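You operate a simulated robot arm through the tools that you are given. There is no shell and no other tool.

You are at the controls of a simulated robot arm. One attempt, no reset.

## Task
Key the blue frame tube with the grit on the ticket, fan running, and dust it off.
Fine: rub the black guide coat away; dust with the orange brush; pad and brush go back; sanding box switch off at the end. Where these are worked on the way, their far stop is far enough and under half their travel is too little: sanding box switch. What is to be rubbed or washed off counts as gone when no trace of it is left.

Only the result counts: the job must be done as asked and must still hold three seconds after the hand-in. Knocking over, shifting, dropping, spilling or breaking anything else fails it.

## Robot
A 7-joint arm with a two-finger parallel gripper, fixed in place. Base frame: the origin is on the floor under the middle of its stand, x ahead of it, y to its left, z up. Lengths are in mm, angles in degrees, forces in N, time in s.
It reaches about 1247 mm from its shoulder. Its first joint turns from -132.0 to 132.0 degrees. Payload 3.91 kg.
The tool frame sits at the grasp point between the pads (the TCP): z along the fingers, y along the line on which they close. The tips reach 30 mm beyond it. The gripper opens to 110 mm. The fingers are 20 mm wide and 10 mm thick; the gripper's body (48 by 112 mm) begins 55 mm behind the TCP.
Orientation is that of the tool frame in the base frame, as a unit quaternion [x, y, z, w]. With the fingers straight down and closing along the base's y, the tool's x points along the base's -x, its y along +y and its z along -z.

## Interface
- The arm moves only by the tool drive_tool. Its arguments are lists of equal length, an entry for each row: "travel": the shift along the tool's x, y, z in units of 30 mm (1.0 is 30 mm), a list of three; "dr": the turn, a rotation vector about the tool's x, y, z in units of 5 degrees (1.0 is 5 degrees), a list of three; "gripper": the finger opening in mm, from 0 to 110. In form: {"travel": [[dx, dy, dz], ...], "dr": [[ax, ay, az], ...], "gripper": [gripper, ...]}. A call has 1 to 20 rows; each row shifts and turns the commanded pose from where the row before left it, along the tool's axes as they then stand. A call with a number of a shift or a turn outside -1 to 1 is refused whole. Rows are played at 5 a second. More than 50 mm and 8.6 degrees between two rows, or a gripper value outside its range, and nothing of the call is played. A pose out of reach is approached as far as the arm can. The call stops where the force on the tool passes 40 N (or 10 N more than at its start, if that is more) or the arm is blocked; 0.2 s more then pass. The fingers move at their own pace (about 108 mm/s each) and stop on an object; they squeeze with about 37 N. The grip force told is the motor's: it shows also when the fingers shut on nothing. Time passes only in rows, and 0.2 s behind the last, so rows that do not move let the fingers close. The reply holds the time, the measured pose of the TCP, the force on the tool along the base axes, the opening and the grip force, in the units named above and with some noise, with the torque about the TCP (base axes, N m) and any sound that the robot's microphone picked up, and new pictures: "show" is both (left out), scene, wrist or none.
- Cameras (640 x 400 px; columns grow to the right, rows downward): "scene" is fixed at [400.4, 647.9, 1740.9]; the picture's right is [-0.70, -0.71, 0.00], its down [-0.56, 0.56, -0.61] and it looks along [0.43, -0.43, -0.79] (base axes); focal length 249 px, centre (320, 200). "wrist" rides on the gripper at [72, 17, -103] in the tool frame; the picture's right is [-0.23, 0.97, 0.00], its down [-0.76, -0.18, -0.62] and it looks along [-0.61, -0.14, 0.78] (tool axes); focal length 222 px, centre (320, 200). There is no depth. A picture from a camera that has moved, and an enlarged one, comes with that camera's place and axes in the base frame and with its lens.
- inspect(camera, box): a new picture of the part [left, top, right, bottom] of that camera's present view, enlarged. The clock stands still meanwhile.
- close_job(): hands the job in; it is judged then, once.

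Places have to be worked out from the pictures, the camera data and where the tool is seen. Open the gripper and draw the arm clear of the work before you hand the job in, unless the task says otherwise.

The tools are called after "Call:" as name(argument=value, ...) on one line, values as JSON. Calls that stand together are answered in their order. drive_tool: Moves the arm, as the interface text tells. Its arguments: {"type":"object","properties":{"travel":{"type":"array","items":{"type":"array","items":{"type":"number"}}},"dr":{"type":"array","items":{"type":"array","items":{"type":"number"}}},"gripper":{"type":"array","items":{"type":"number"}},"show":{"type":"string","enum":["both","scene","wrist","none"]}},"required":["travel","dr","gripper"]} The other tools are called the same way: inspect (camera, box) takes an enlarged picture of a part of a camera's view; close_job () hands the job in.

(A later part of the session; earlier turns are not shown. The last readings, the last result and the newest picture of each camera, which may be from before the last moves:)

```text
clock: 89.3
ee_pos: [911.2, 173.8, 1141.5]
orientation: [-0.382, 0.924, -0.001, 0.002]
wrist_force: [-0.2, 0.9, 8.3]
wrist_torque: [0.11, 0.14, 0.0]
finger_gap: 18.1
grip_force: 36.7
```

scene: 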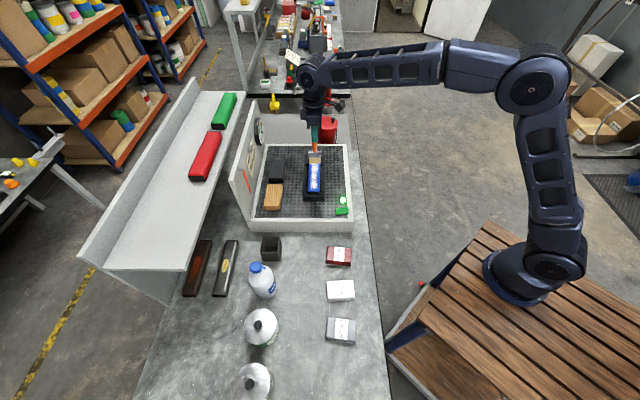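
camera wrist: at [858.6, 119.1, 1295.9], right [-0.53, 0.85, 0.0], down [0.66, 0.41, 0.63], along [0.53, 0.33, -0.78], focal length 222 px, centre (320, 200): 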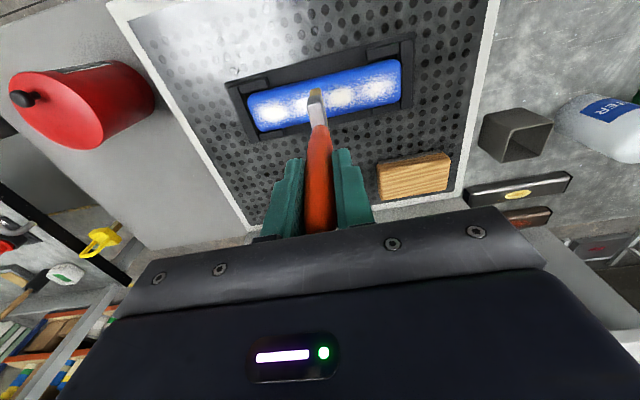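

8 N here. I sweep toward the far end.

Call:
drive_tool(travel=[[0, -0.267, 0], [0, -0.267, 0], [0, -0.267, 0], [0, -0.267, 0], [0, -0.267, 0], [0, -0.267, 0], [0, -0.267, 0]], dr=[[0, 0, 0], [0, 0, 0], [0, 0, 0], [0, 0, 0], [0, 0, 0], [0, 0, 0], [0, 0, 0]], gripper=[5, 5, 5, 5, 5, 5, 5], show="none")

Call:
inspect(camera="scene", box=[290, 145, 340, 205])

Call:
inspect(camera="wrist", box=[180, 40, 420, 180])

```text
clock: 90.9
ee_pos: [952.7, 136.2, 1141.8]
orientation: [-0.383, 0.924, 0.0, 0.002]
wrist_force: [-3.2, 4.0, 14.2]
wrist_torque: [0.42, 0.44, 0.0]
finger_gap: 18.1
grip_force: 36.7
```

```text
6.67 times, centred on (315, 175) of scene
camera zoom: at [400.4, 647.9, 1740.9], right [-0.7, -0.71, 0.0], down [-0.56, 0.56, -0.61], along [0.43, -0.43, -0.79], focal length 1662 px, centre (353, 367)
```

zoom: 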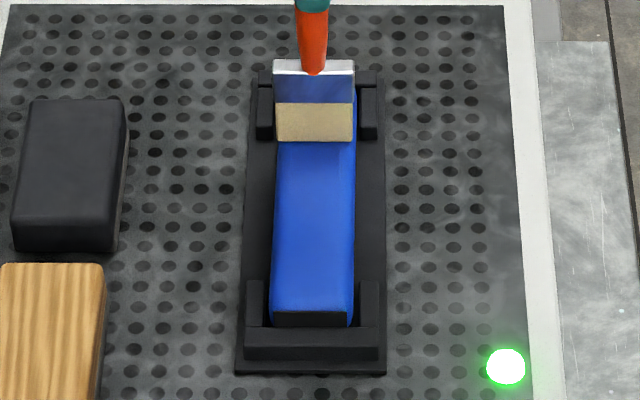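

```text
2.67 times, centred on (300, 110) of wrist
camera zoom: at [888.2, 95.7, 1245.0], right [-0.53, 0.85, 0.0], down [0.66, 0.41, 0.63], along [0.53, 0.33, -0.78], focal length 592 px, centre (373, 440)
```

zoom: 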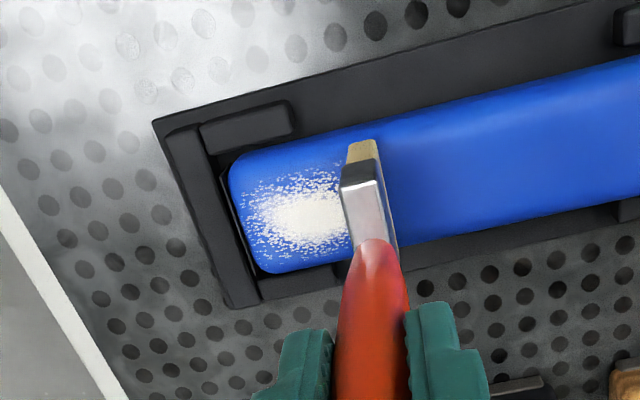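

Nearly done: only the far-end heap remains. I continue the sweep to the far end.

Call:
drive_tool(travel=[[0, -0.267, 0], [0, -0.267, 0], [0, -0.267, 0], [0, -0.267, 0], [0, -0.267, 0], [0, 0, 0]], dr=[[0, 0, 0], [0, 0, 0], [0, 0, 0], [0, 0, 0], [0, 0, 0], [0, 0, 0]], gripper=[5, 5, 5, 5, 5, 5], show="none")

Call:
inspect(camera="scene", box=[290, 140, 340, 200])

Call:
inspect(camera="wrist", box=[180, 40, 420, 180])

```text
clock: 92.3
ee_pos: [980.1, 106.2, 1140.7]
orientation: [-0.383, 0.924, 0.0, 0.002]
wrist_force: [-1.5, 2.3, 9.0]
wrist_torque: [0.18, 0.21, -0.01]
finger_gap: 18.0
grip_force: 37.7
```

```text
6.67 times, centred on (315, 170) of scene
camera zoom: at [400.4, 647.9, 1740.9], right [-0.7, -0.71, 0.0], down [-0.56, 0.56, -0.61], along [0.43, -0.43, -0.79], focal length 1662 px, centre (353, 400)
```

zoom: 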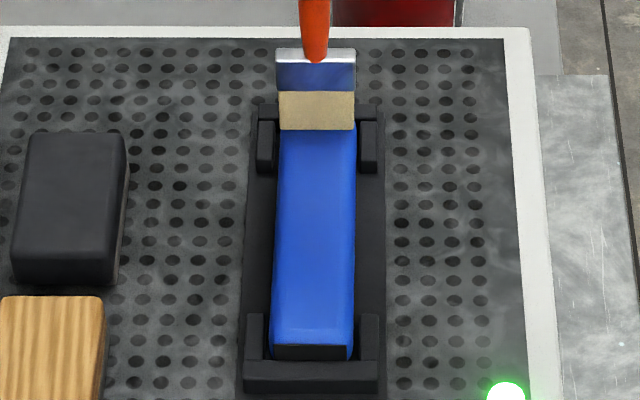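

```text
2.67 times, centred on (300, 110) of wrist
camera zoom: at [916.5, 66.6, 1245.0], right [-0.53, 0.85, 0.0], down [0.66, 0.41, 0.63], along [0.53, 0.33, -0.78], focal length 592 px, centre (373, 440)
```

zoom: 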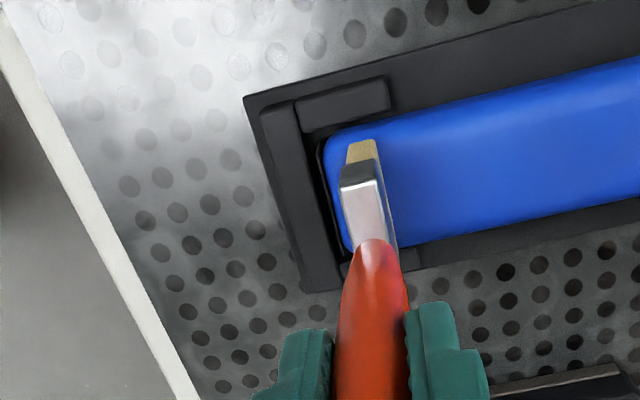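

All the dust heaps look gone. I lift the brush clear and inspect the whole tube.

Call:
drive_tool(travel=[[0, 0, -0.3], [0, 0, -0.7], [0, 0, -0.9], [0, 0, 0]], dr=[[0, 0, 0], [0, 0, 0], [0, 0, 0], [0, 0, 0]], gripper=[5, 5, 5, 5], show="none")

Call:
inspect(camera="scene", box=[290, 150, 340, 200])

Call:
inspect(camera="wrist", box=[260, 40, 440, 160])

```text
clock: 93.3
ee_pos: [980.7, 105.7, 1198.2]
orientation: [-0.382, 0.924, 0.0, 0.002]
wrist_force: [0.5, -0.1, -0.3]
wrist_torque: [-0.02, 0.03, 0.04]
finger_gap: 18.0
grip_force: 36.4
```

```text
8.00 times, centred on (315, 175) of scene
camera zoom: at [400.4, 647.9, 1740.9], right [-0.7, -0.71, 0.0], down [-0.56, 0.56, -0.61], along [0.43, -0.43, -0.79], focal length 1994 px, centre (360, 400)
```

zoom: 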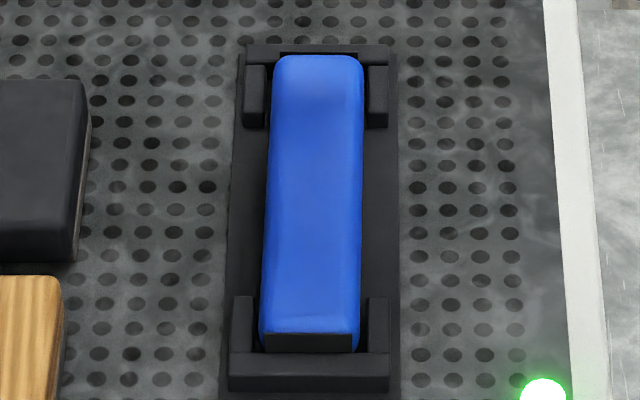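

```text
3.33 times, centred on (350, 100) of wrist
camera zoom: at [916.4, 66.3, 1301.6], right [-0.53, 0.85, 0.0], down [0.66, 0.41, 0.63], along [0.53, 0.33, -0.78], focal length 740 px, centre (220, 533)
```

zoom: 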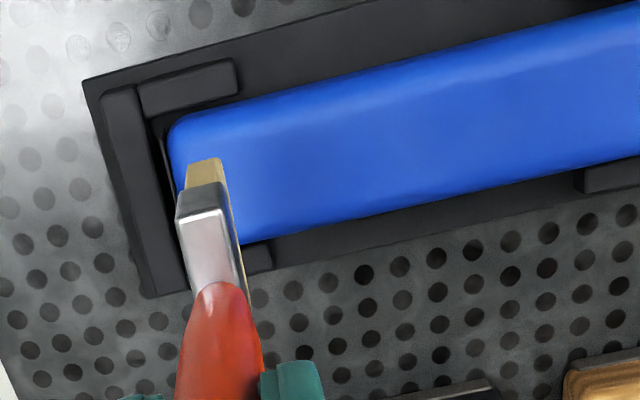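

The tube looks uniformly blue. I zoom harder on both halves for any faint trace.

Call:
inspect(camera="scene", box=[302, 152, 326, 176])

Call:
inspect(camera="scene", box=[302, 174, 326, 198])

Call:
inspect(camera="wrist", box=[300, 60, 400, 130])

Call:
inspect(camera="wrist", box=[380, 40, 480, 120])

```text
16.00 times, centred on (314, 164) of scene
camera zoom: at [400.4, 647.9, 1740.9], right [-0.7, -0.71, 0.0], down [-0.56, 0.56, -0.61], along [0.43, -0.43, -0.79], focal length 3988 px, centre (416, 776)
```

zoom: 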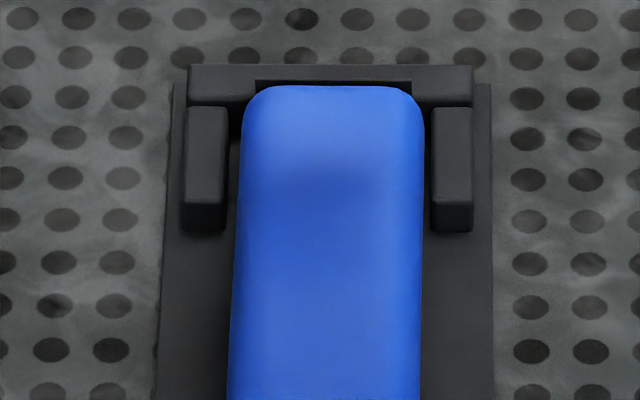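

```text
16.00 times, centred on (314, 186) of scene
camera zoom: at [400.4, 647.9, 1740.9], right [-0.7, -0.71, 0.0], down [-0.56, 0.56, -0.61], along [0.43, -0.43, -0.79], focal length 3988 px, centre (416, 424)
```

zoom: 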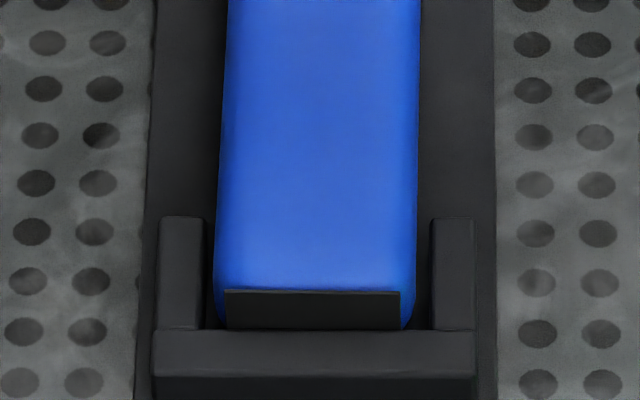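

```text
5.71 times, centred on (350, 95) of wrist
camera zoom: at [916.4, 66.3, 1301.6], right [-0.53, 0.85, 0.0], down [0.66, 0.41, 0.63], along [0.53, 0.33, -0.78], focal length 1269 px, centre (149, 800)
```

zoom: 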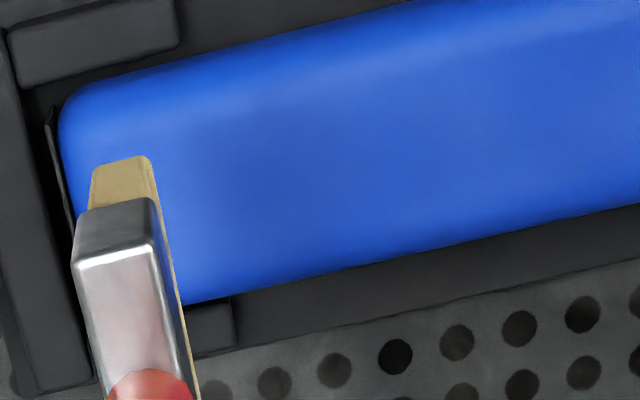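

```text
5.00 times, centred on (430, 80) of wrist
camera zoom: at [916.4, 66.3, 1301.6], right [-0.53, 0.85, 0.0], down [0.66, 0.41, 0.63], along [0.53, 0.33, -0.78], focal length 1111 px, centre (-230, 800)
```

zoom: 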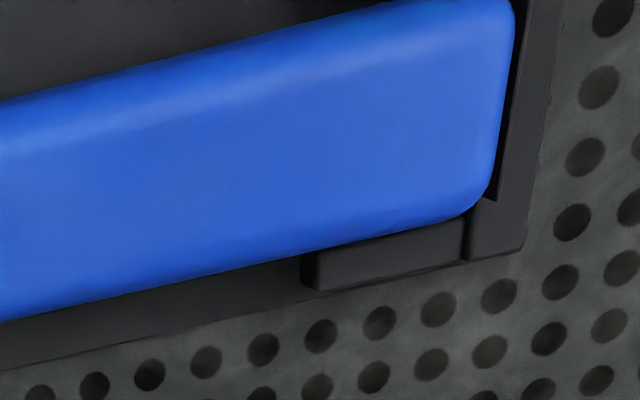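

The tube is clean all over: no black, no dust. I turn the brush back to its original orientation here, above everything.

Call:
drive_tool(travel=[[0, 0, 0], [0, 0, 0], [0, 0, 0], [0, 0, 0], [0, 0, 0], [0, 0, 0], [0, 0, 0], [0, 0, 0], [0, 0, 0], [0, 0, 0], [0, 0, 0], [0, 0, 0], [0, 0, 0], [0, 0, 0], [0, 0, 0], [0, 0, 0], [0, 0, 0], [0, 0, 0], [0, 0, 0]], dr=[[0, 0, 1], [0, 0, 1], [0, 0, 1], [0, 0, 1], [0, 0, 1], [0, 0, 1], [0, 0, 1], [0, 0, 1], [0, 0, 1], [0, 0, 1], [0, 0, 1], [0, 0, 1], [0, 0, 1], [0, 0, 1], [0, 0, 1], [0, 0, 1], [0, 0, 1], [0, 0, 1], [0, 0, 0]], gripper=[5, 5, 5, 5, 5, 5, 5, 5, 5, 5, 5, 5, 5, 5, 5, 5, 5, 5, 5])

```text
clock: 97.3
ee_pos: [981.2, 106.0, 1198.3]
orientation: [0.383, 0.924, 0.001, 0.001]
wrist_force: [0.2, 0.5, -0.5]
wrist_torque: [-0.02, 0.0, -0.04]
finger_gap: 17.9
grip_force: 36.8
camera wrist: at [940.3, 169.6, 1301.6], right [0.85, 0.53, 0.0], down [0.41, -0.67, 0.62], along [0.33, -0.53, -0.78], focal length 222 px, centre (320, 200)
```

scene: 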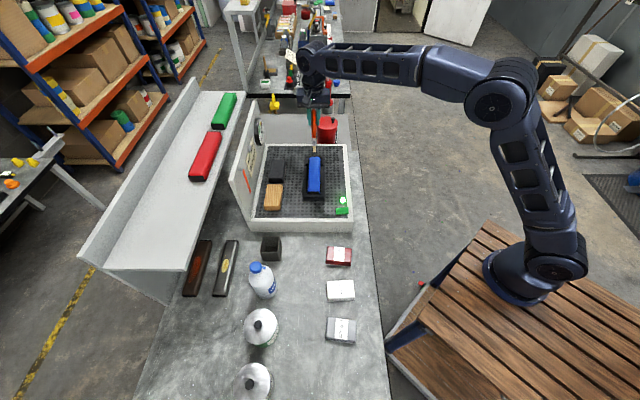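
wrist: 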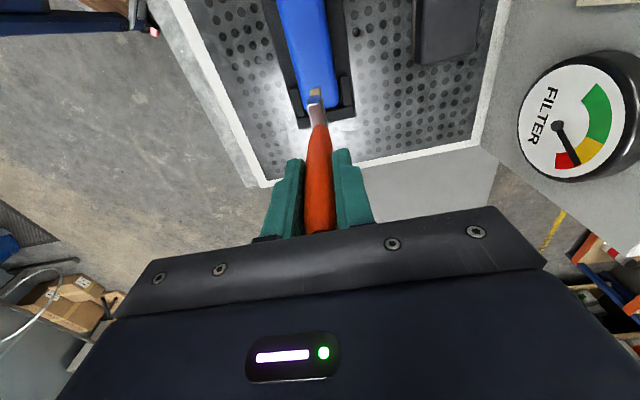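

Now I carry the brush back above the cup at this height.

Call:
drive_tool(travel=[[0.927, 0.356, 0], [0.927, 0.356, 0], [0.927, 0.356, 0], [0.927, 0.356, 0], [0.927, 0.356, 0], [0.927, 0.356, 0], [0.927, 0.356, 0], [0.927, 0.356, 0], [0.927, 0.356, 0], [0.927, 0.356, 0], [0.927, 0.356, 0], [0.927, 0.356, 0], [0.927, 0.356, 0], [0.927, 0.356, 0], [0, 0, 0]], dr=[[0, 0, 0], [0, 0, 0], [0, 0, 0], [0, 0, 0], [0, 0, 0], [0, 0, 0], [0, 0, 0], [0, 0, 0], [0, 0, 0], [0, 0, 0], [0, 0, 0], [0, 0, 0], [0, 0, 0], [0, 0, 0], [0, 0, 0]], gripper=[5, 5, 5, 5, 5, 5, 5, 5, 5, 5, 5, 5, 5, 5, 5])

Call:
inspect(camera="wrist", box=[220, 40, 420, 240])

Call:
inspect(camera="scene", box=[220, 170, 310, 270])

```text
clock: 100.5
ee_pos: [810.9, 489.1, 1198.2]
orientation: [0.383, 0.924, 0.001, 0.002]
wrist_force: [0.2, -0.4, -0.5]
wrist_torque: [-0.02, 0.01, 0.01]
finger_gap: 18.1
grip_force: 37.2
camera wrist: at [771.2, 551.6, 1302.1], right [0.85, 0.53, 0.0], down [0.41, -0.67, 0.62], along [0.33, -0.53, -0.78], focal length 222 px, centre (320, 200)
```

scene: 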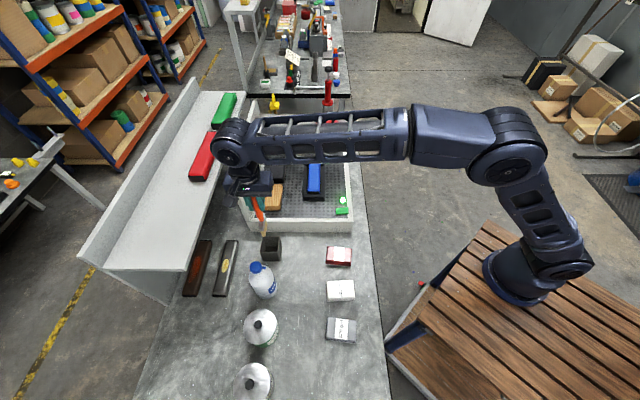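
wrist: 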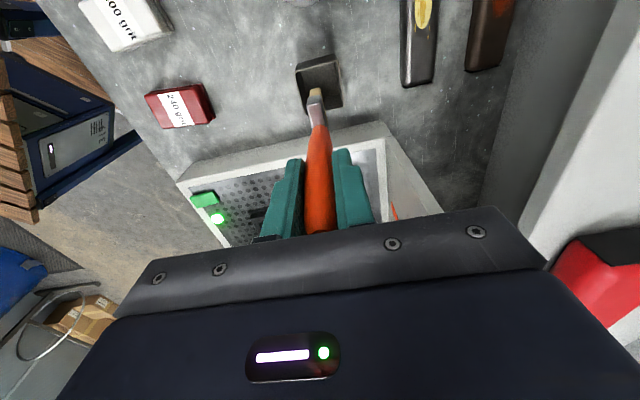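

```text
2.00 times, centred on (320, 140) of wrist
camera zoom: at [771.2, 551.6, 1302.1], right [0.85, 0.53, 0.0], down [0.41, -0.67, 0.62], along [0.33, -0.53, -0.78], focal length 444 px, centre (320, 320)
```

zoom: 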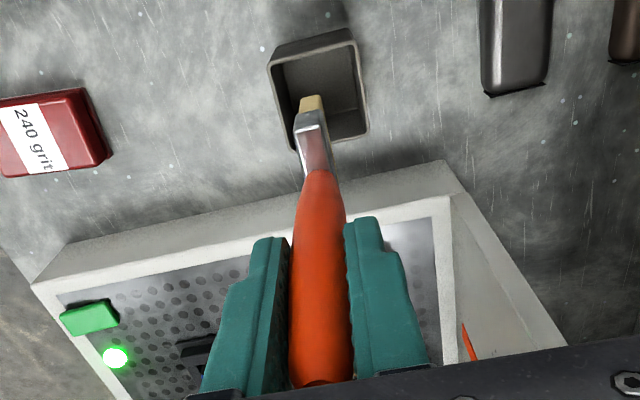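

```text
4.00 times, centred on (265, 220) of scene
camera zoom: at [400.4, 647.9, 1740.9], right [-0.7, -0.71, 0.0], down [-0.56, 0.56, -0.61], along [0.43, -0.43, -0.79], focal length 997 px, centre (540, 120)
```

zoom: 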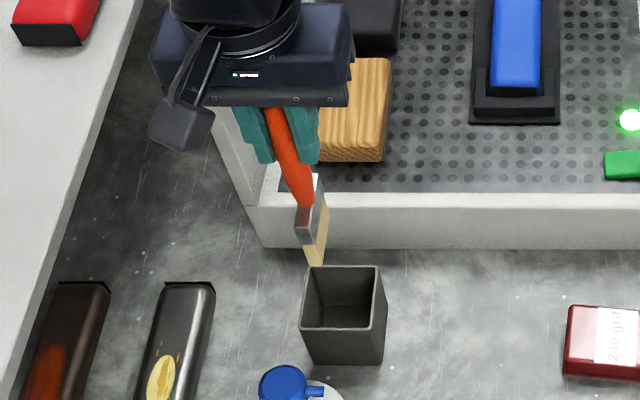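

Brush and cup look as they did just after lifting, but I'm about 2.5 mm off in y; I correct this and lower into the cup most of the way.

Call:
drive_tool(travel=[[-0.03, -0.087, 0], [0, 0, 0.8], [0, 0, 0.8], [0, 0, 0.4], [0, 0, 0]], dr=[[0, 0, 0], [0, 0, 0], [0, 0, 0], [0, 0, 0], [0, 0, 0]], gripper=[5, 5, 5, 5, 5])

Call:
inspect(camera="wrist", box=[240, 40, 400, 180])

Call:
inspect(camera="scene", box=[240, 200, 300, 265])

```text
clock: 101.7
ee_pos: [810.1, 484.5, 1138.9]
orientation: [0.383, 0.924, 0.001, 0.002]
wrist_force: [-0.2, 0.4, -1.3]
wrist_torque: [-0.02, -0.03, -0.02]
finger_gap: 18.2
grip_force: 36.6
camera wrist: at [769.7, 547.9, 1241.4], right [0.85, 0.53, 0.0], down [0.41, -0.67, 0.62], along [0.33, -0.53, -0.78], focal length 222 px, centre (320, 200)
```

scene: 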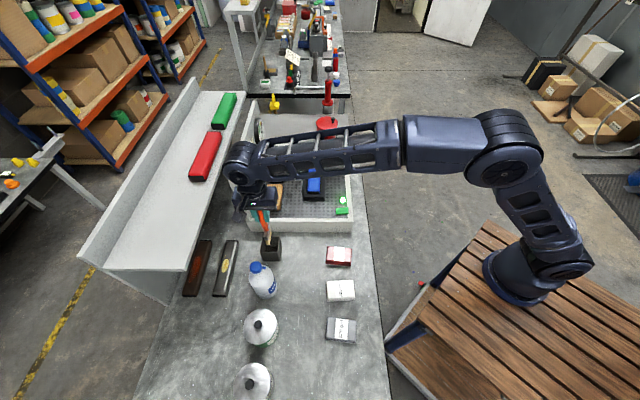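
wrist: 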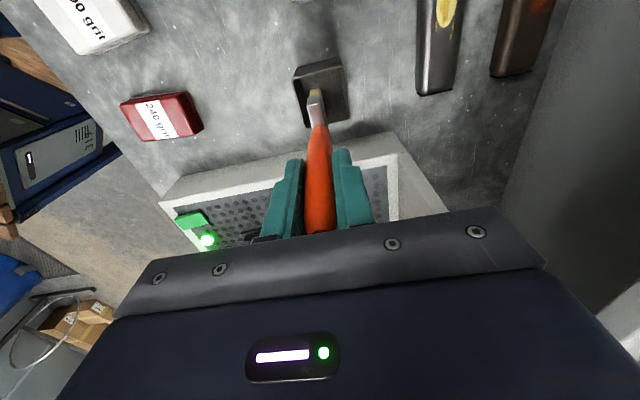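

```text
2.86 times, centred on (320, 110) of wrist
camera zoom: at [769.7, 547.9, 1241.4], right [0.85, 0.53, 0.0], down [0.41, -0.67, 0.62], along [0.33, -0.53, -0.78], focal length 635 px, centre (320, 457)
```

zoom: 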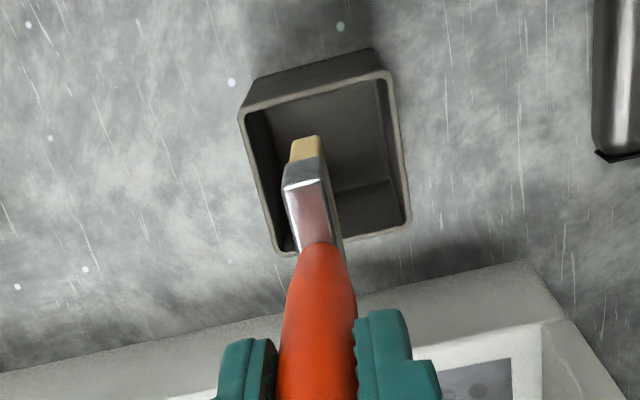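

```text
6.15 times, centred on (270, 232) of scene
camera zoom: at [400.4, 647.9, 1740.9], right [-0.7, -0.71, 0.0], down [-0.56, 0.56, -0.61], along [0.43, -0.43, -0.79], focal length 1534 px, centre (628, 0)
```

zoom: 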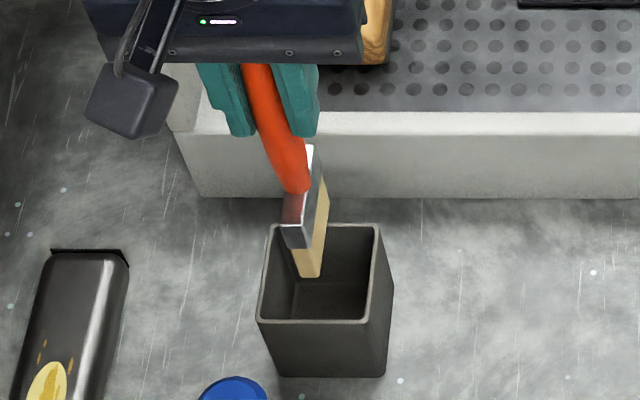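

The bristles are heading into the opening. I shift 2 mm away from the robot and lower about 103 mm.

Call:
drive_tool(travel=[[0, 0.067, 0], [0, 0, 0.6], [0, 0, 0.6], [0, 0, 0.6], [0, 0, 0.6], [0, 0, 0.6], [0, 0, 0.3], [0, 0, 0.15], [0, 0, 0]], dr=[[0, 0, 0], [0, 0, 0], [0, 0, 0], [0, 0, 0], [0, 0, 0], [0, 0, 0], [0, 0, 0], [0, 0, 0], [0, 0, 0]], gripper=[5, 5, 5, 5, 5, 5, 5, 5, 5])

Call:
inspect(camera="wrist", box=[240, 40, 400, 180])

Call:
inspect(camera="scene", box=[240, 200, 300, 265])

```text
clock: 103.7
ee_pos: [811.8, 487.0, 1034.8]
orientation: [0.383, 0.924, 0.0, 0.001]
wrist_force: [-0.4, 0.8, -0.8]
wrist_torque: [-0.02, -0.02, 0.01]
finger_gap: 18.1
grip_force: 37.4
camera wrist: at [771.8, 549.8, 1138.3], right [0.85, 0.53, 0.0], down [0.41, -0.67, 0.62], along [0.33, -0.53, -0.78], focal length 222 px, centre (320, 200)
```

scene: 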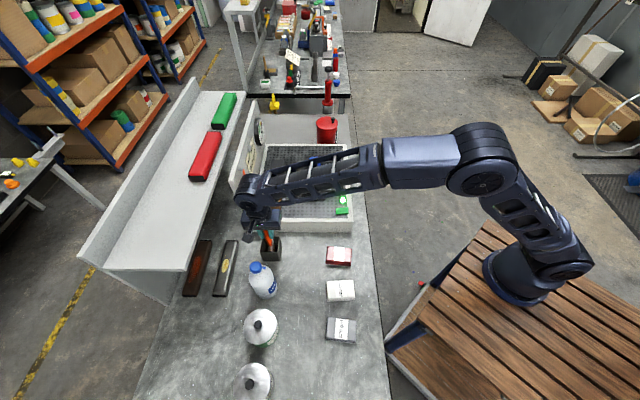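
wrist: 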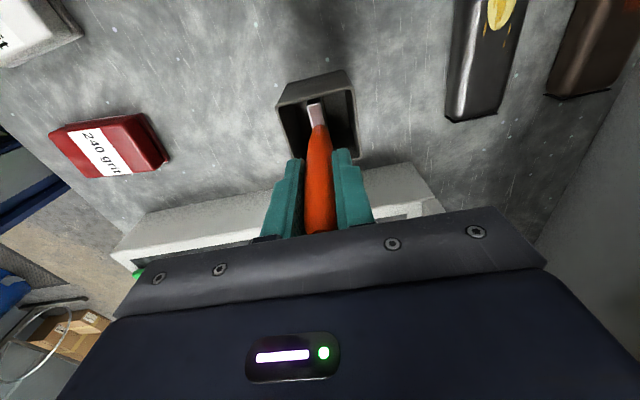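

```text
2.86 times, centred on (320, 110) of wrist
camera zoom: at [771.8, 549.8, 1138.3], right [0.85, 0.53, 0.0], down [0.41, -0.67, 0.62], along [0.33, -0.53, -0.78], focal length 635 px, centre (320, 457)
```

zoom: 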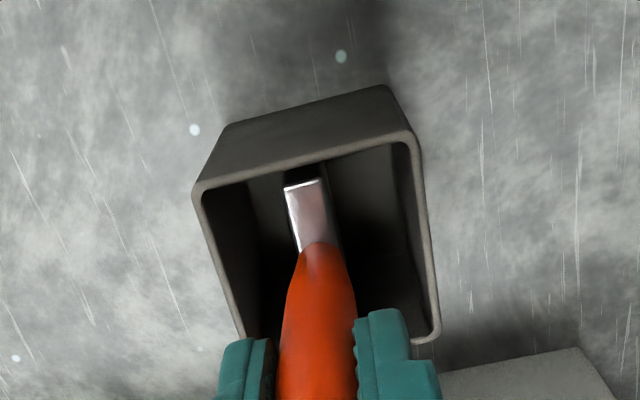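

```text
6.15 times, centred on (270, 232) of scene
camera zoom: at [400.4, 647.9, 1740.9], right [-0.7, -0.71, 0.0], down [-0.56, 0.56, -0.61], along [0.43, -0.43, -0.79], focal length 1534 px, centre (628, 0)
```

zoom: 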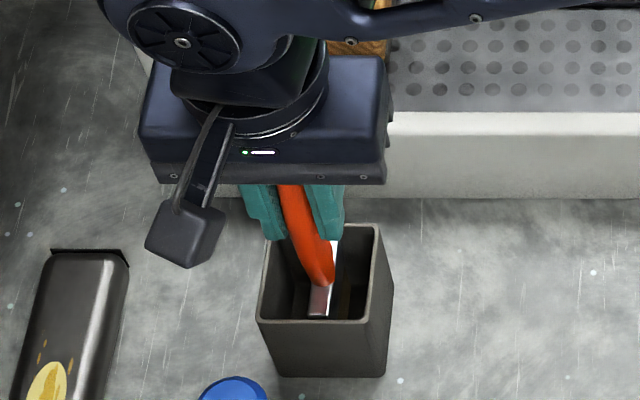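

The brush is inside the cup as before. I lower the last few millimetres in 1 mm steps to feel the cup floor.

Call:
drive_tool(travel=[[0, 0, 0.033], [0, 0, 0.033], [0, 0, 0.033], [0, 0, 0]], dr=[[0, 0, 0], [0, 0, 0], [0, 0, 0], [0, 0, 0]], gripper=[5, 5, 5, 5], show="none")

```text
clock: 104.7
ee_pos: [811.5, 486.7, 1031.1]
orientation: [0.383, 0.924, 0.002, 0.001]
wrist_force: [-0.6, 0.0, -0.9]
wrist_torque: [0.03, 0.0, -0.01]
finger_gap: 17.9
grip_force: 36.9
```

Call:
drive_tool(travel=[[0, 0, 0.02], [0, 0, 0.02], [0, 0, 0]], dr=[[0, 0, 0], [0, 0, 0], [0, 0, 0]], gripper=[5, 5, 5], show="none")

```text
clock: 105.5
ee_pos: [812.3, 486.5, 1029.5]
orientation: [0.383, 0.924, 0.001, 0.001]
wrist_force: [0.6, -0.8, 2.9]
wrist_torque: [-0.16, -0.05, 0.02]
finger_gap: 18.3
grip_force: 36.8
```

The brush touches the cup floor (2.9 N). I open the fingers gradually and look before withdrawing.

Call:
drive_tool(travel=[[0, 0, -0.007], [0, 0, 0], [0, 0, 0], [0, 0, 0], [0, 0, 0], [0, 0, 0]], dr=[[0, 0, 0], [0, 0, 0], [0, 0, 0], [0, 0, 0], [0, 0, 0], [0, 0, 0]], gripper=[18, 22, 28, 40, 60, 70])

Call:
inspect(camera="wrist", box=[220, 60, 420, 240])

Call:
inspect(camera="scene", box=[240, 200, 300, 265])

```text
clock: 106.9
ee_pos: [811.2, 485.3, 1030.1]
orientation: [0.382, 0.924, 0.001, 0.001]
wrist_force: [-1.4, 0.8, 0.1]
wrist_torque: [0.01, -0.01, 0.03]
finger_gap: 70.0
grip_force: 0.0
camera wrist: at [771.3, 549.7, 1134.1], right [0.85, 0.53, 0.0], down [0.41, -0.67, 0.62], along [0.33, -0.53, -0.78], focal length 222 px, centre (320, 200)
```

scene: 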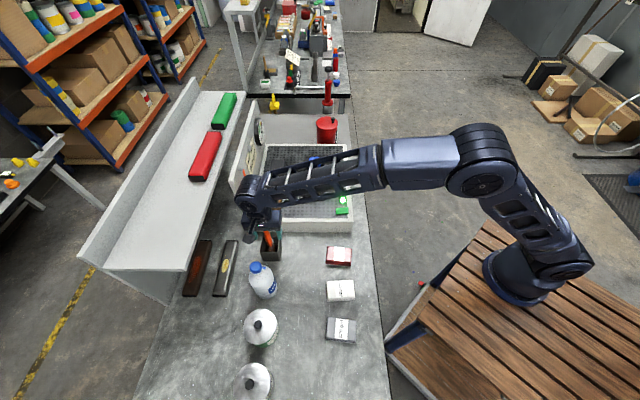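
wrist: 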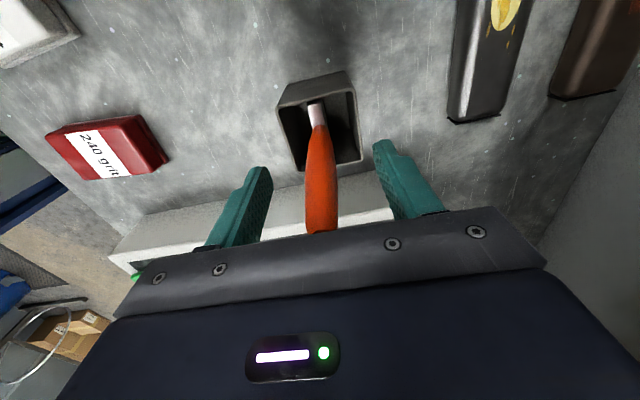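

```text
2.22 times, centred on (320, 150) of wrist
camera zoom: at [771.3, 549.7, 1134.1], right [0.85, 0.53, 0.0], down [0.41, -0.67, 0.62], along [0.33, -0.53, -0.78], focal length 494 px, centre (320, 311)
```

zoom: 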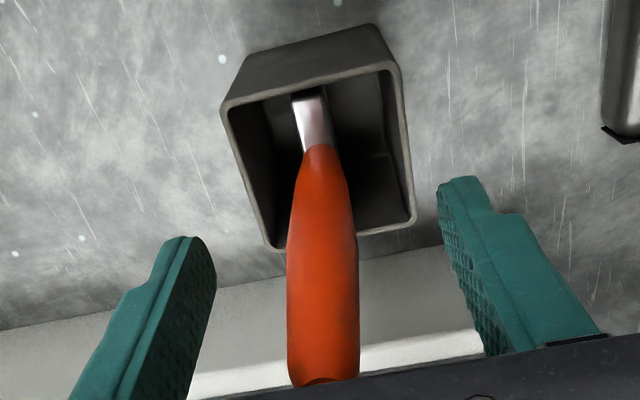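

```text
6.15 times, centred on (270, 232) of scene
camera zoom: at [400.4, 647.9, 1740.9], right [-0.7, -0.71, 0.0], down [-0.56, 0.56, -0.61], along [0.43, -0.43, -0.79], focal length 1534 px, centre (628, 0)
```

zoom: 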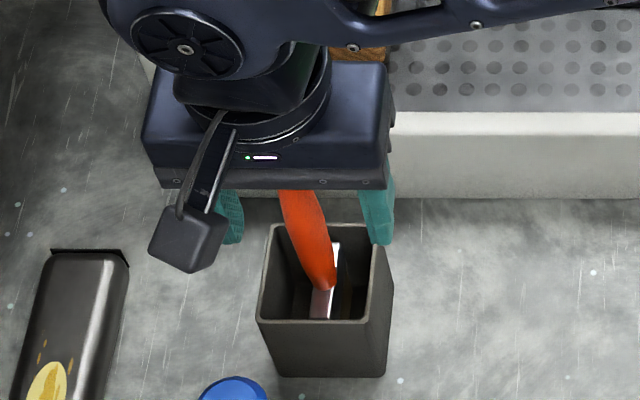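

The brush stands on its own in the cup. I rise straight up clear of the handle.

Call:
drive_tool(travel=[[0, 0, -0.4], [0, 0, -0.8], [0, 0, -1], [0, 0, -1], [0, 0, -1], [0, 0, -0.5], [0, 0, 0]], dr=[[0, 0, 0], [0, 0, 0], [0, 0, 0], [0, 0, 0], [0, 0, 0], [0, 0, 0], [0, 0, 0]], gripper=[70, 70, 70, 70, 70, 70, 70])

Call:
inspect(camera="wrist", box=[240, 60, 400, 210])

Call:
inspect(camera="scene", box=[240, 200, 300, 265])

```text
clock: 108.5
ee_pos: [810.7, 486.1, 1169.9]
orientation: [0.382, 0.924, 0.001, 0.001]
wrist_force: [0.3, 0.2, -0.3]
wrist_torque: [-0.03, -0.03, -0.02]
finger_gap: 70.1
grip_force: 0.1
camera wrist: at [770.8, 549.4, 1274.9], right [0.85, 0.53, 0.0], down [0.41, -0.66, 0.62], along [0.33, -0.53, -0.78], focal length 222 px, centre (320, 200)
```

scene: 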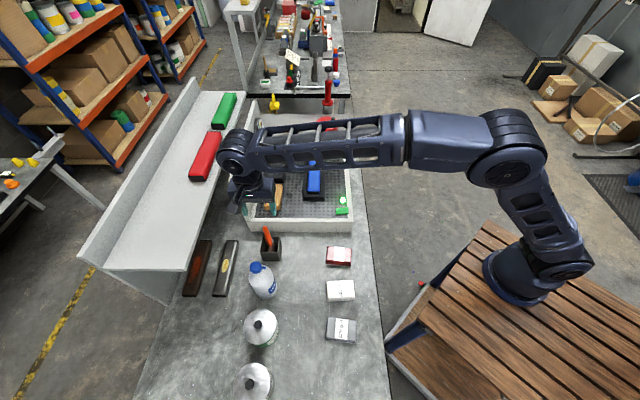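
wrist: 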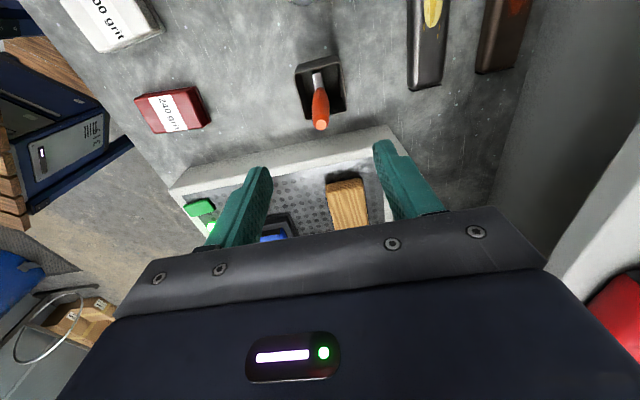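

```text
2.67 times, centred on (320, 135) of wrist
camera zoom: at [770.8, 549.4, 1274.9], right [0.85, 0.53, 0.0], down [0.41, -0.66, 0.62], along [0.33, -0.53, -0.78], focal length 592 px, centre (320, 373)
```

zoom: 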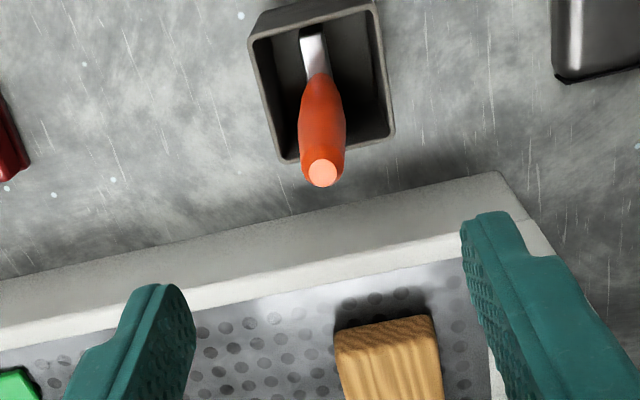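

```text
6.15 times, centred on (270, 232) of scene
camera zoom: at [400.4, 647.9, 1740.9], right [-0.7, -0.71, 0.0], down [-0.56, 0.56, -0.61], along [0.43, -0.43, -0.79], focal length 1534 px, centre (628, 0)
```

zoom: 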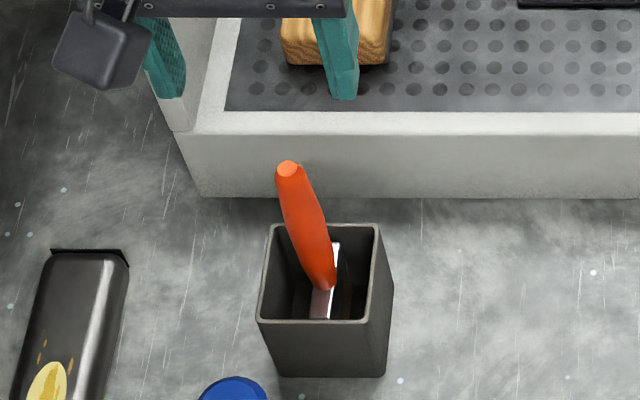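

Brush is back as it was. Now for the switch: I move over the rocker's robot-side end, which is the raised one now, staying high.

Call:
drive_tool(travel=[[-0.445, -0.927, 0], [-0.445, -0.927, 0], [-0.445, -0.927, 0], [-0.445, -0.927, 0], [-0.445, -0.927, 0], [-0.445, -0.927, 0], [-0.445, -0.927, 0], [-0.445, -0.927, 0], [-0.445, -0.927, 0], [-0.445, -0.927, 0], [0, 0, 0]], dr=[[0, 0, 0], [0, 0, 0], [0, 0, 0], [0, 0, 0], [0, 0, 0], [0, 0, 0], [0, 0, 0], [0, 0, 0], [0, 0, 0], [0, 0, 0], [0, 0, 0]], gripper=[70, 70, 70, 50, 30, 10, 0, 0, 0, 0, 0])

Call:
inspect(camera="scene", box=[290, 145, 345, 205])

```text
clock: 110.9
ee_pos: [708.6, 194.9, 1171.8]
orientation: [0.382, 0.924, 0.001, 0.001]
wrist_force: [-0.3, -0.7, -0.4]
wrist_torque: [0.01, 0.01, 0.0]
finger_gap: 0.1
grip_force: 36.8
camera wrist: at [669.3, 258.0, 1274.8], right [0.85, 0.53, 0.0], down [0.41, -0.66, 0.62], along [0.33, -0.53, -0.78], focal length 222 px, centre (320, 200)
```

scene: 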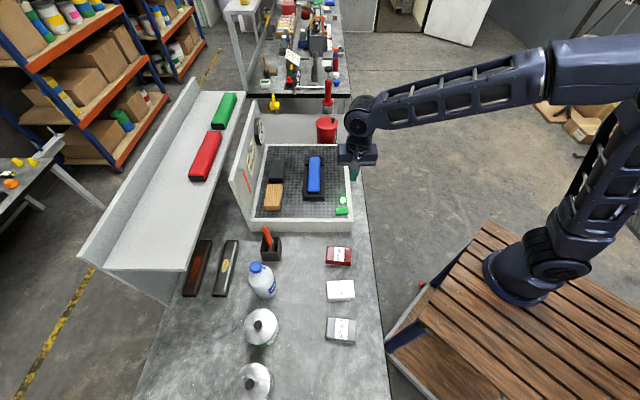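
wrist: 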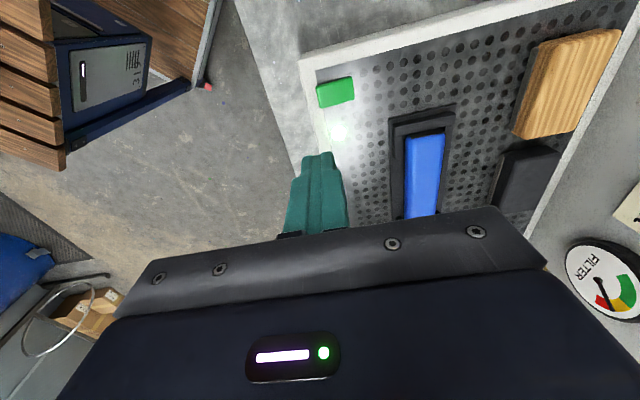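

```text
6.67 times, centred on (318, 175) of scene
camera zoom: at [400.4, 647.9, 1740.9], right [-0.7, -0.71, 0.0], down [-0.56, 0.56, -0.61], along [0.43, -0.43, -0.79], focal length 1662 px, centre (337, 367)
```

zoom: 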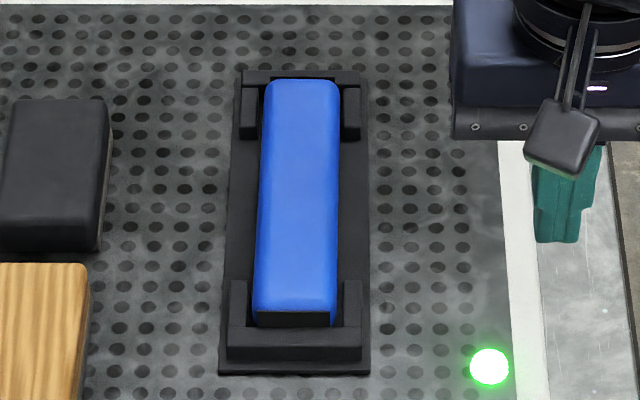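

The tube is spotless from above. I descend over the raised robot-side end of the rocker with closed fingers and check alignment.

Call:
drive_tool(travel=[[0, 0, 0.95], [0, 0, 0.95], [0, 0, 0.95], [0, 0, 0.95], [0, 0, 0.95], [0, 0, 0]], dr=[[0, 0, 0], [0, 0, 0], [0, 0, 0], [0, 0, 0], [0, 0, 0], [0, 0, 0]], gripper=[0, 0, 0, 0, 0, 0])

Call:
inspect(camera="scene", box=[310, 185, 374, 225])

Call:
inspect(camera="wrist", box=[270, 80, 400, 200])

```text
clock: 112.3
ee_pos: [709.4, 194.9, 1027.7]
orientation: [0.382, 0.924, 0.001, 0.001]
wrist_force: [-0.4, 0.6, -0.4]
wrist_torque: [0.02, 0.05, 0.0]
finger_gap: 0.2
grip_force: 36.6
camera wrist: at [669.6, 258.7, 1132.0], right [0.85, 0.53, 0.0], down [0.41, -0.67, 0.62], along [0.33, -0.53, -0.78], focal length 222 px, centre (320, 200)
```

scene: 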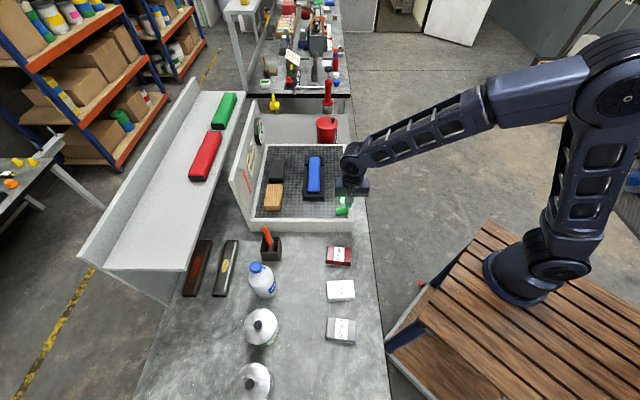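
wrist: 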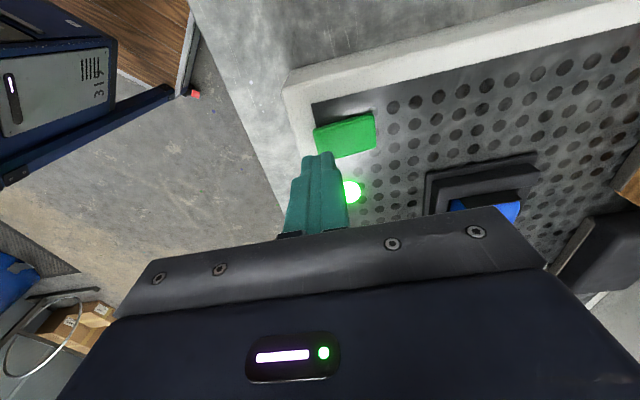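

```text
10.00 times, centred on (342, 205) of scene
camera zoom: at [400.4, 647.9, 1740.9], right [-0.7, -0.71, 0.0], down [-0.56, 0.56, -0.61], along [0.43, -0.43, -0.79], focal length 2493 px, centre (100, 150)
```

zoom: 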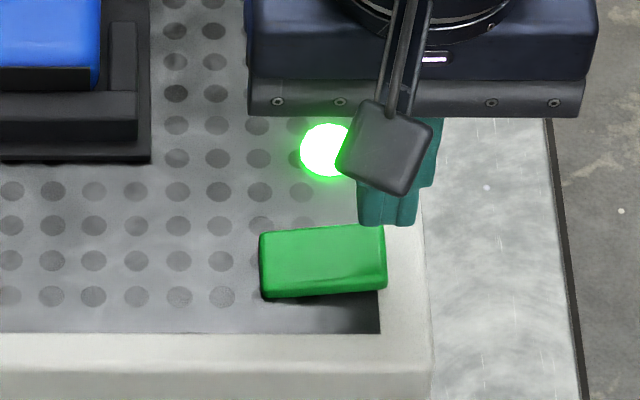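

```text
3.33 times, centred on (335, 140) of wrist
camera zoom: at [669.6, 258.7, 1132.0], right [0.85, 0.53, 0.0], down [0.41, -0.67, 0.62], along [0.33, -0.53, -0.78], focal length 740 px, centre (270, 400)
```

zoom: 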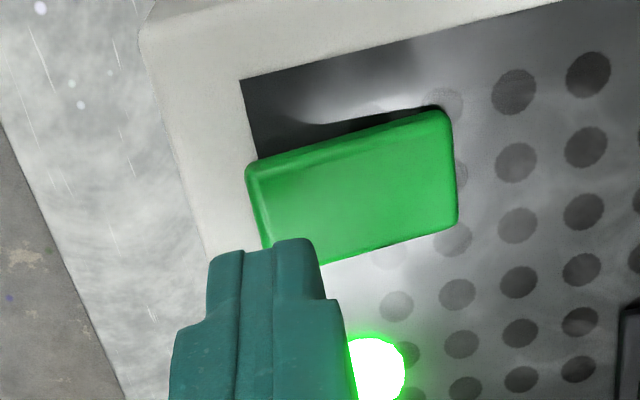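

The raised end sits slightly to the −p side of the fingers; I shift 4.5 mm that way and press down in small steps.

Call:
drive_tool(travel=[[0.15, 0, 0], [0, 0, 0.3], [0, 0, 0.2], [0, 0, 0.1], [0, 0, 0.1], [0, 0, 0.1], [0, 0, 0.067], [0, 0, 0.033], [0, 0, 0]], dr=[[0, 0, 0], [0, 0, 0], [0, 0, 0], [0, 0, 0], [0, 0, 0], [0, 0, 0], [0, 0, 0], [0, 0, 0], [0, 0, 0]], gripper=[0, 0, 0, 0, 0, 0, 0, 0, 0])

Call:
inspect(camera="wrist", box=[270, 60, 400, 180])

Call:
inspect(camera="scene", box=[310, 185, 374, 225])

```text
clock: 114.3
ee_pos: [706.8, 198.2, 1001.0]
orientation: [0.382, 0.924, 0.002, 0.003]
wrist_force: [-0.8, -0.2, 0.0]
wrist_torque: [0.0, 0.01, 0.02]
finger_gap: 0.0
grip_force: 36.7
camera wrist: at [666.3, 262.3, 1105.1], right [0.85, 0.53, 0.0], down [0.41, -0.66, 0.62], along [0.33, -0.53, -0.78], focal length 222 px, centre (320, 200)
```

scene: 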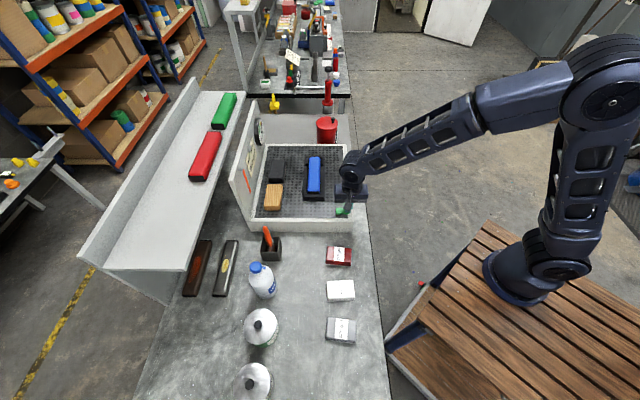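
wrist: 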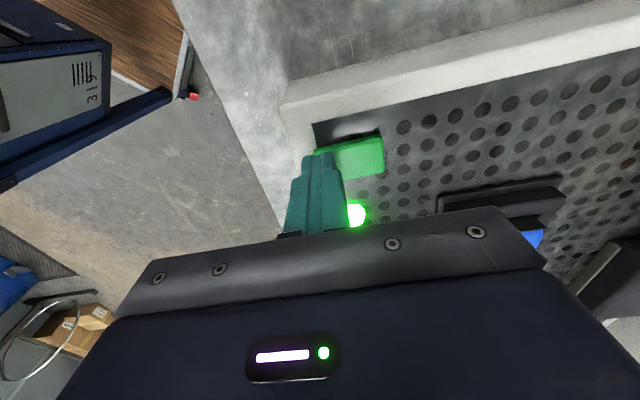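

```text
3.33 times, centred on (335, 120) of wrist
camera zoom: at [666.3, 262.3, 1105.1], right [0.85, 0.53, 0.0], down [0.41, -0.66, 0.62], along [0.33, -0.53, -0.78], focal length 740 px, centre (270, 467)
```

zoom: 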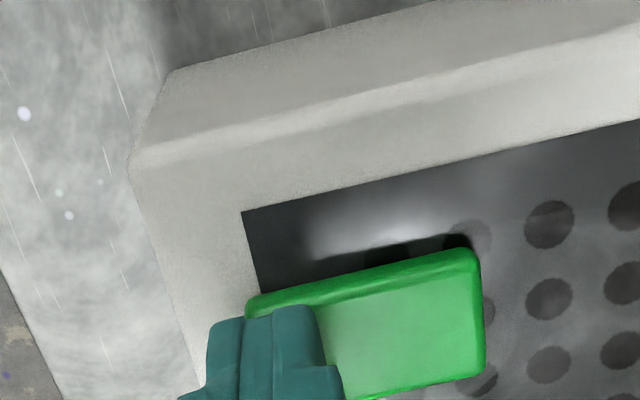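

```text
10.00 times, centred on (342, 205) of scene
camera zoom: at [400.4, 647.9, 1740.9], right [-0.7, -0.71, 0.0], down [-0.56, 0.56, -0.61], along [0.43, -0.43, -0.79], focal length 2493 px, centre (100, 150)
```

zoom: 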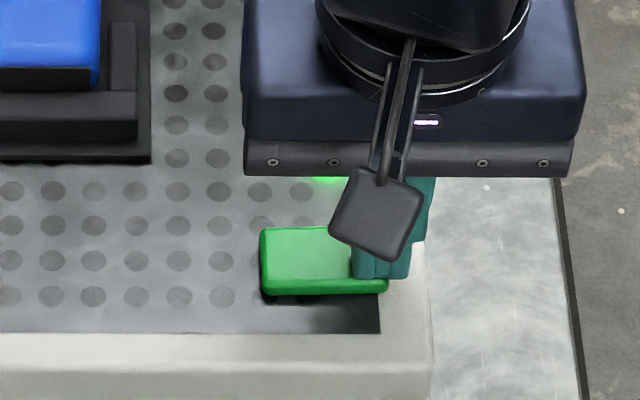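

The rocker is partly over but the lamp is still lit. I press on in 1 mm steps.

Call:
drive_tool(travel=[[0, 0, 0.033], [0, 0, 0.033], [0, 0, 0]], dr=[[0, 0, 0], [0, 0, 0], [0, 0, 0]], gripper=[0, 0, 0])

Call:
inspect(camera="wrist", box=[270, 60, 400, 240])

```text
clock: 115.1
ee_pos: [707.1, 198.4, 999.3]
orientation: [0.383, 0.924, 0.001, 0.001]
wrist_force: [0.2, 0.2, 0.4]
wrist_torque: [0.02, -0.03, -0.01]
finger_gap: 0.2
grip_force: 37.6
camera wrist: at [666.0, 262.1, 1102.9], right [0.85, 0.53, 0.0], down [0.41, -0.66, 0.62], along [0.33, -0.53, -0.78], focal length 222 px, centre (320, 200)
```

scene: 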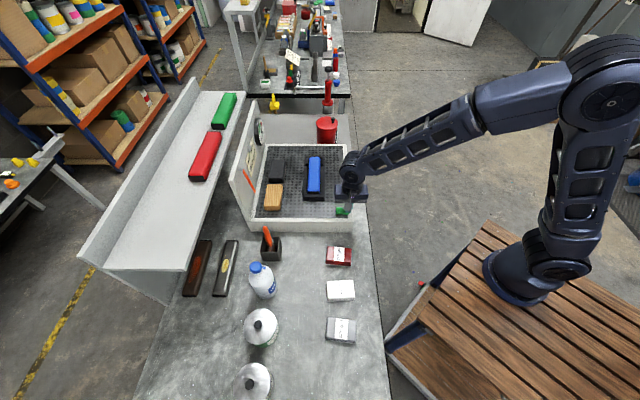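
wrist: 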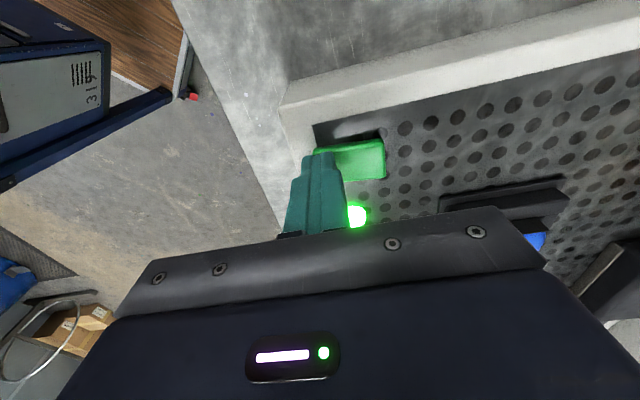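

```text
2.22 times, centred on (335, 150) of wrist
camera zoom: at [666.0, 262.1, 1102.9], right [0.85, 0.53, 0.0], down [0.41, -0.66, 0.62], along [0.33, -0.53, -0.78], focal length 494 px, centre (287, 311)
```

zoom: 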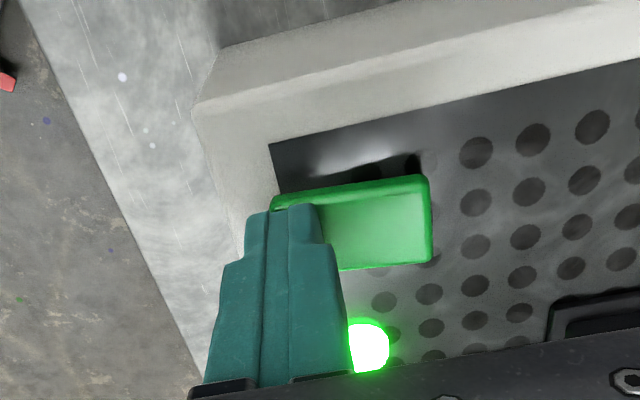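

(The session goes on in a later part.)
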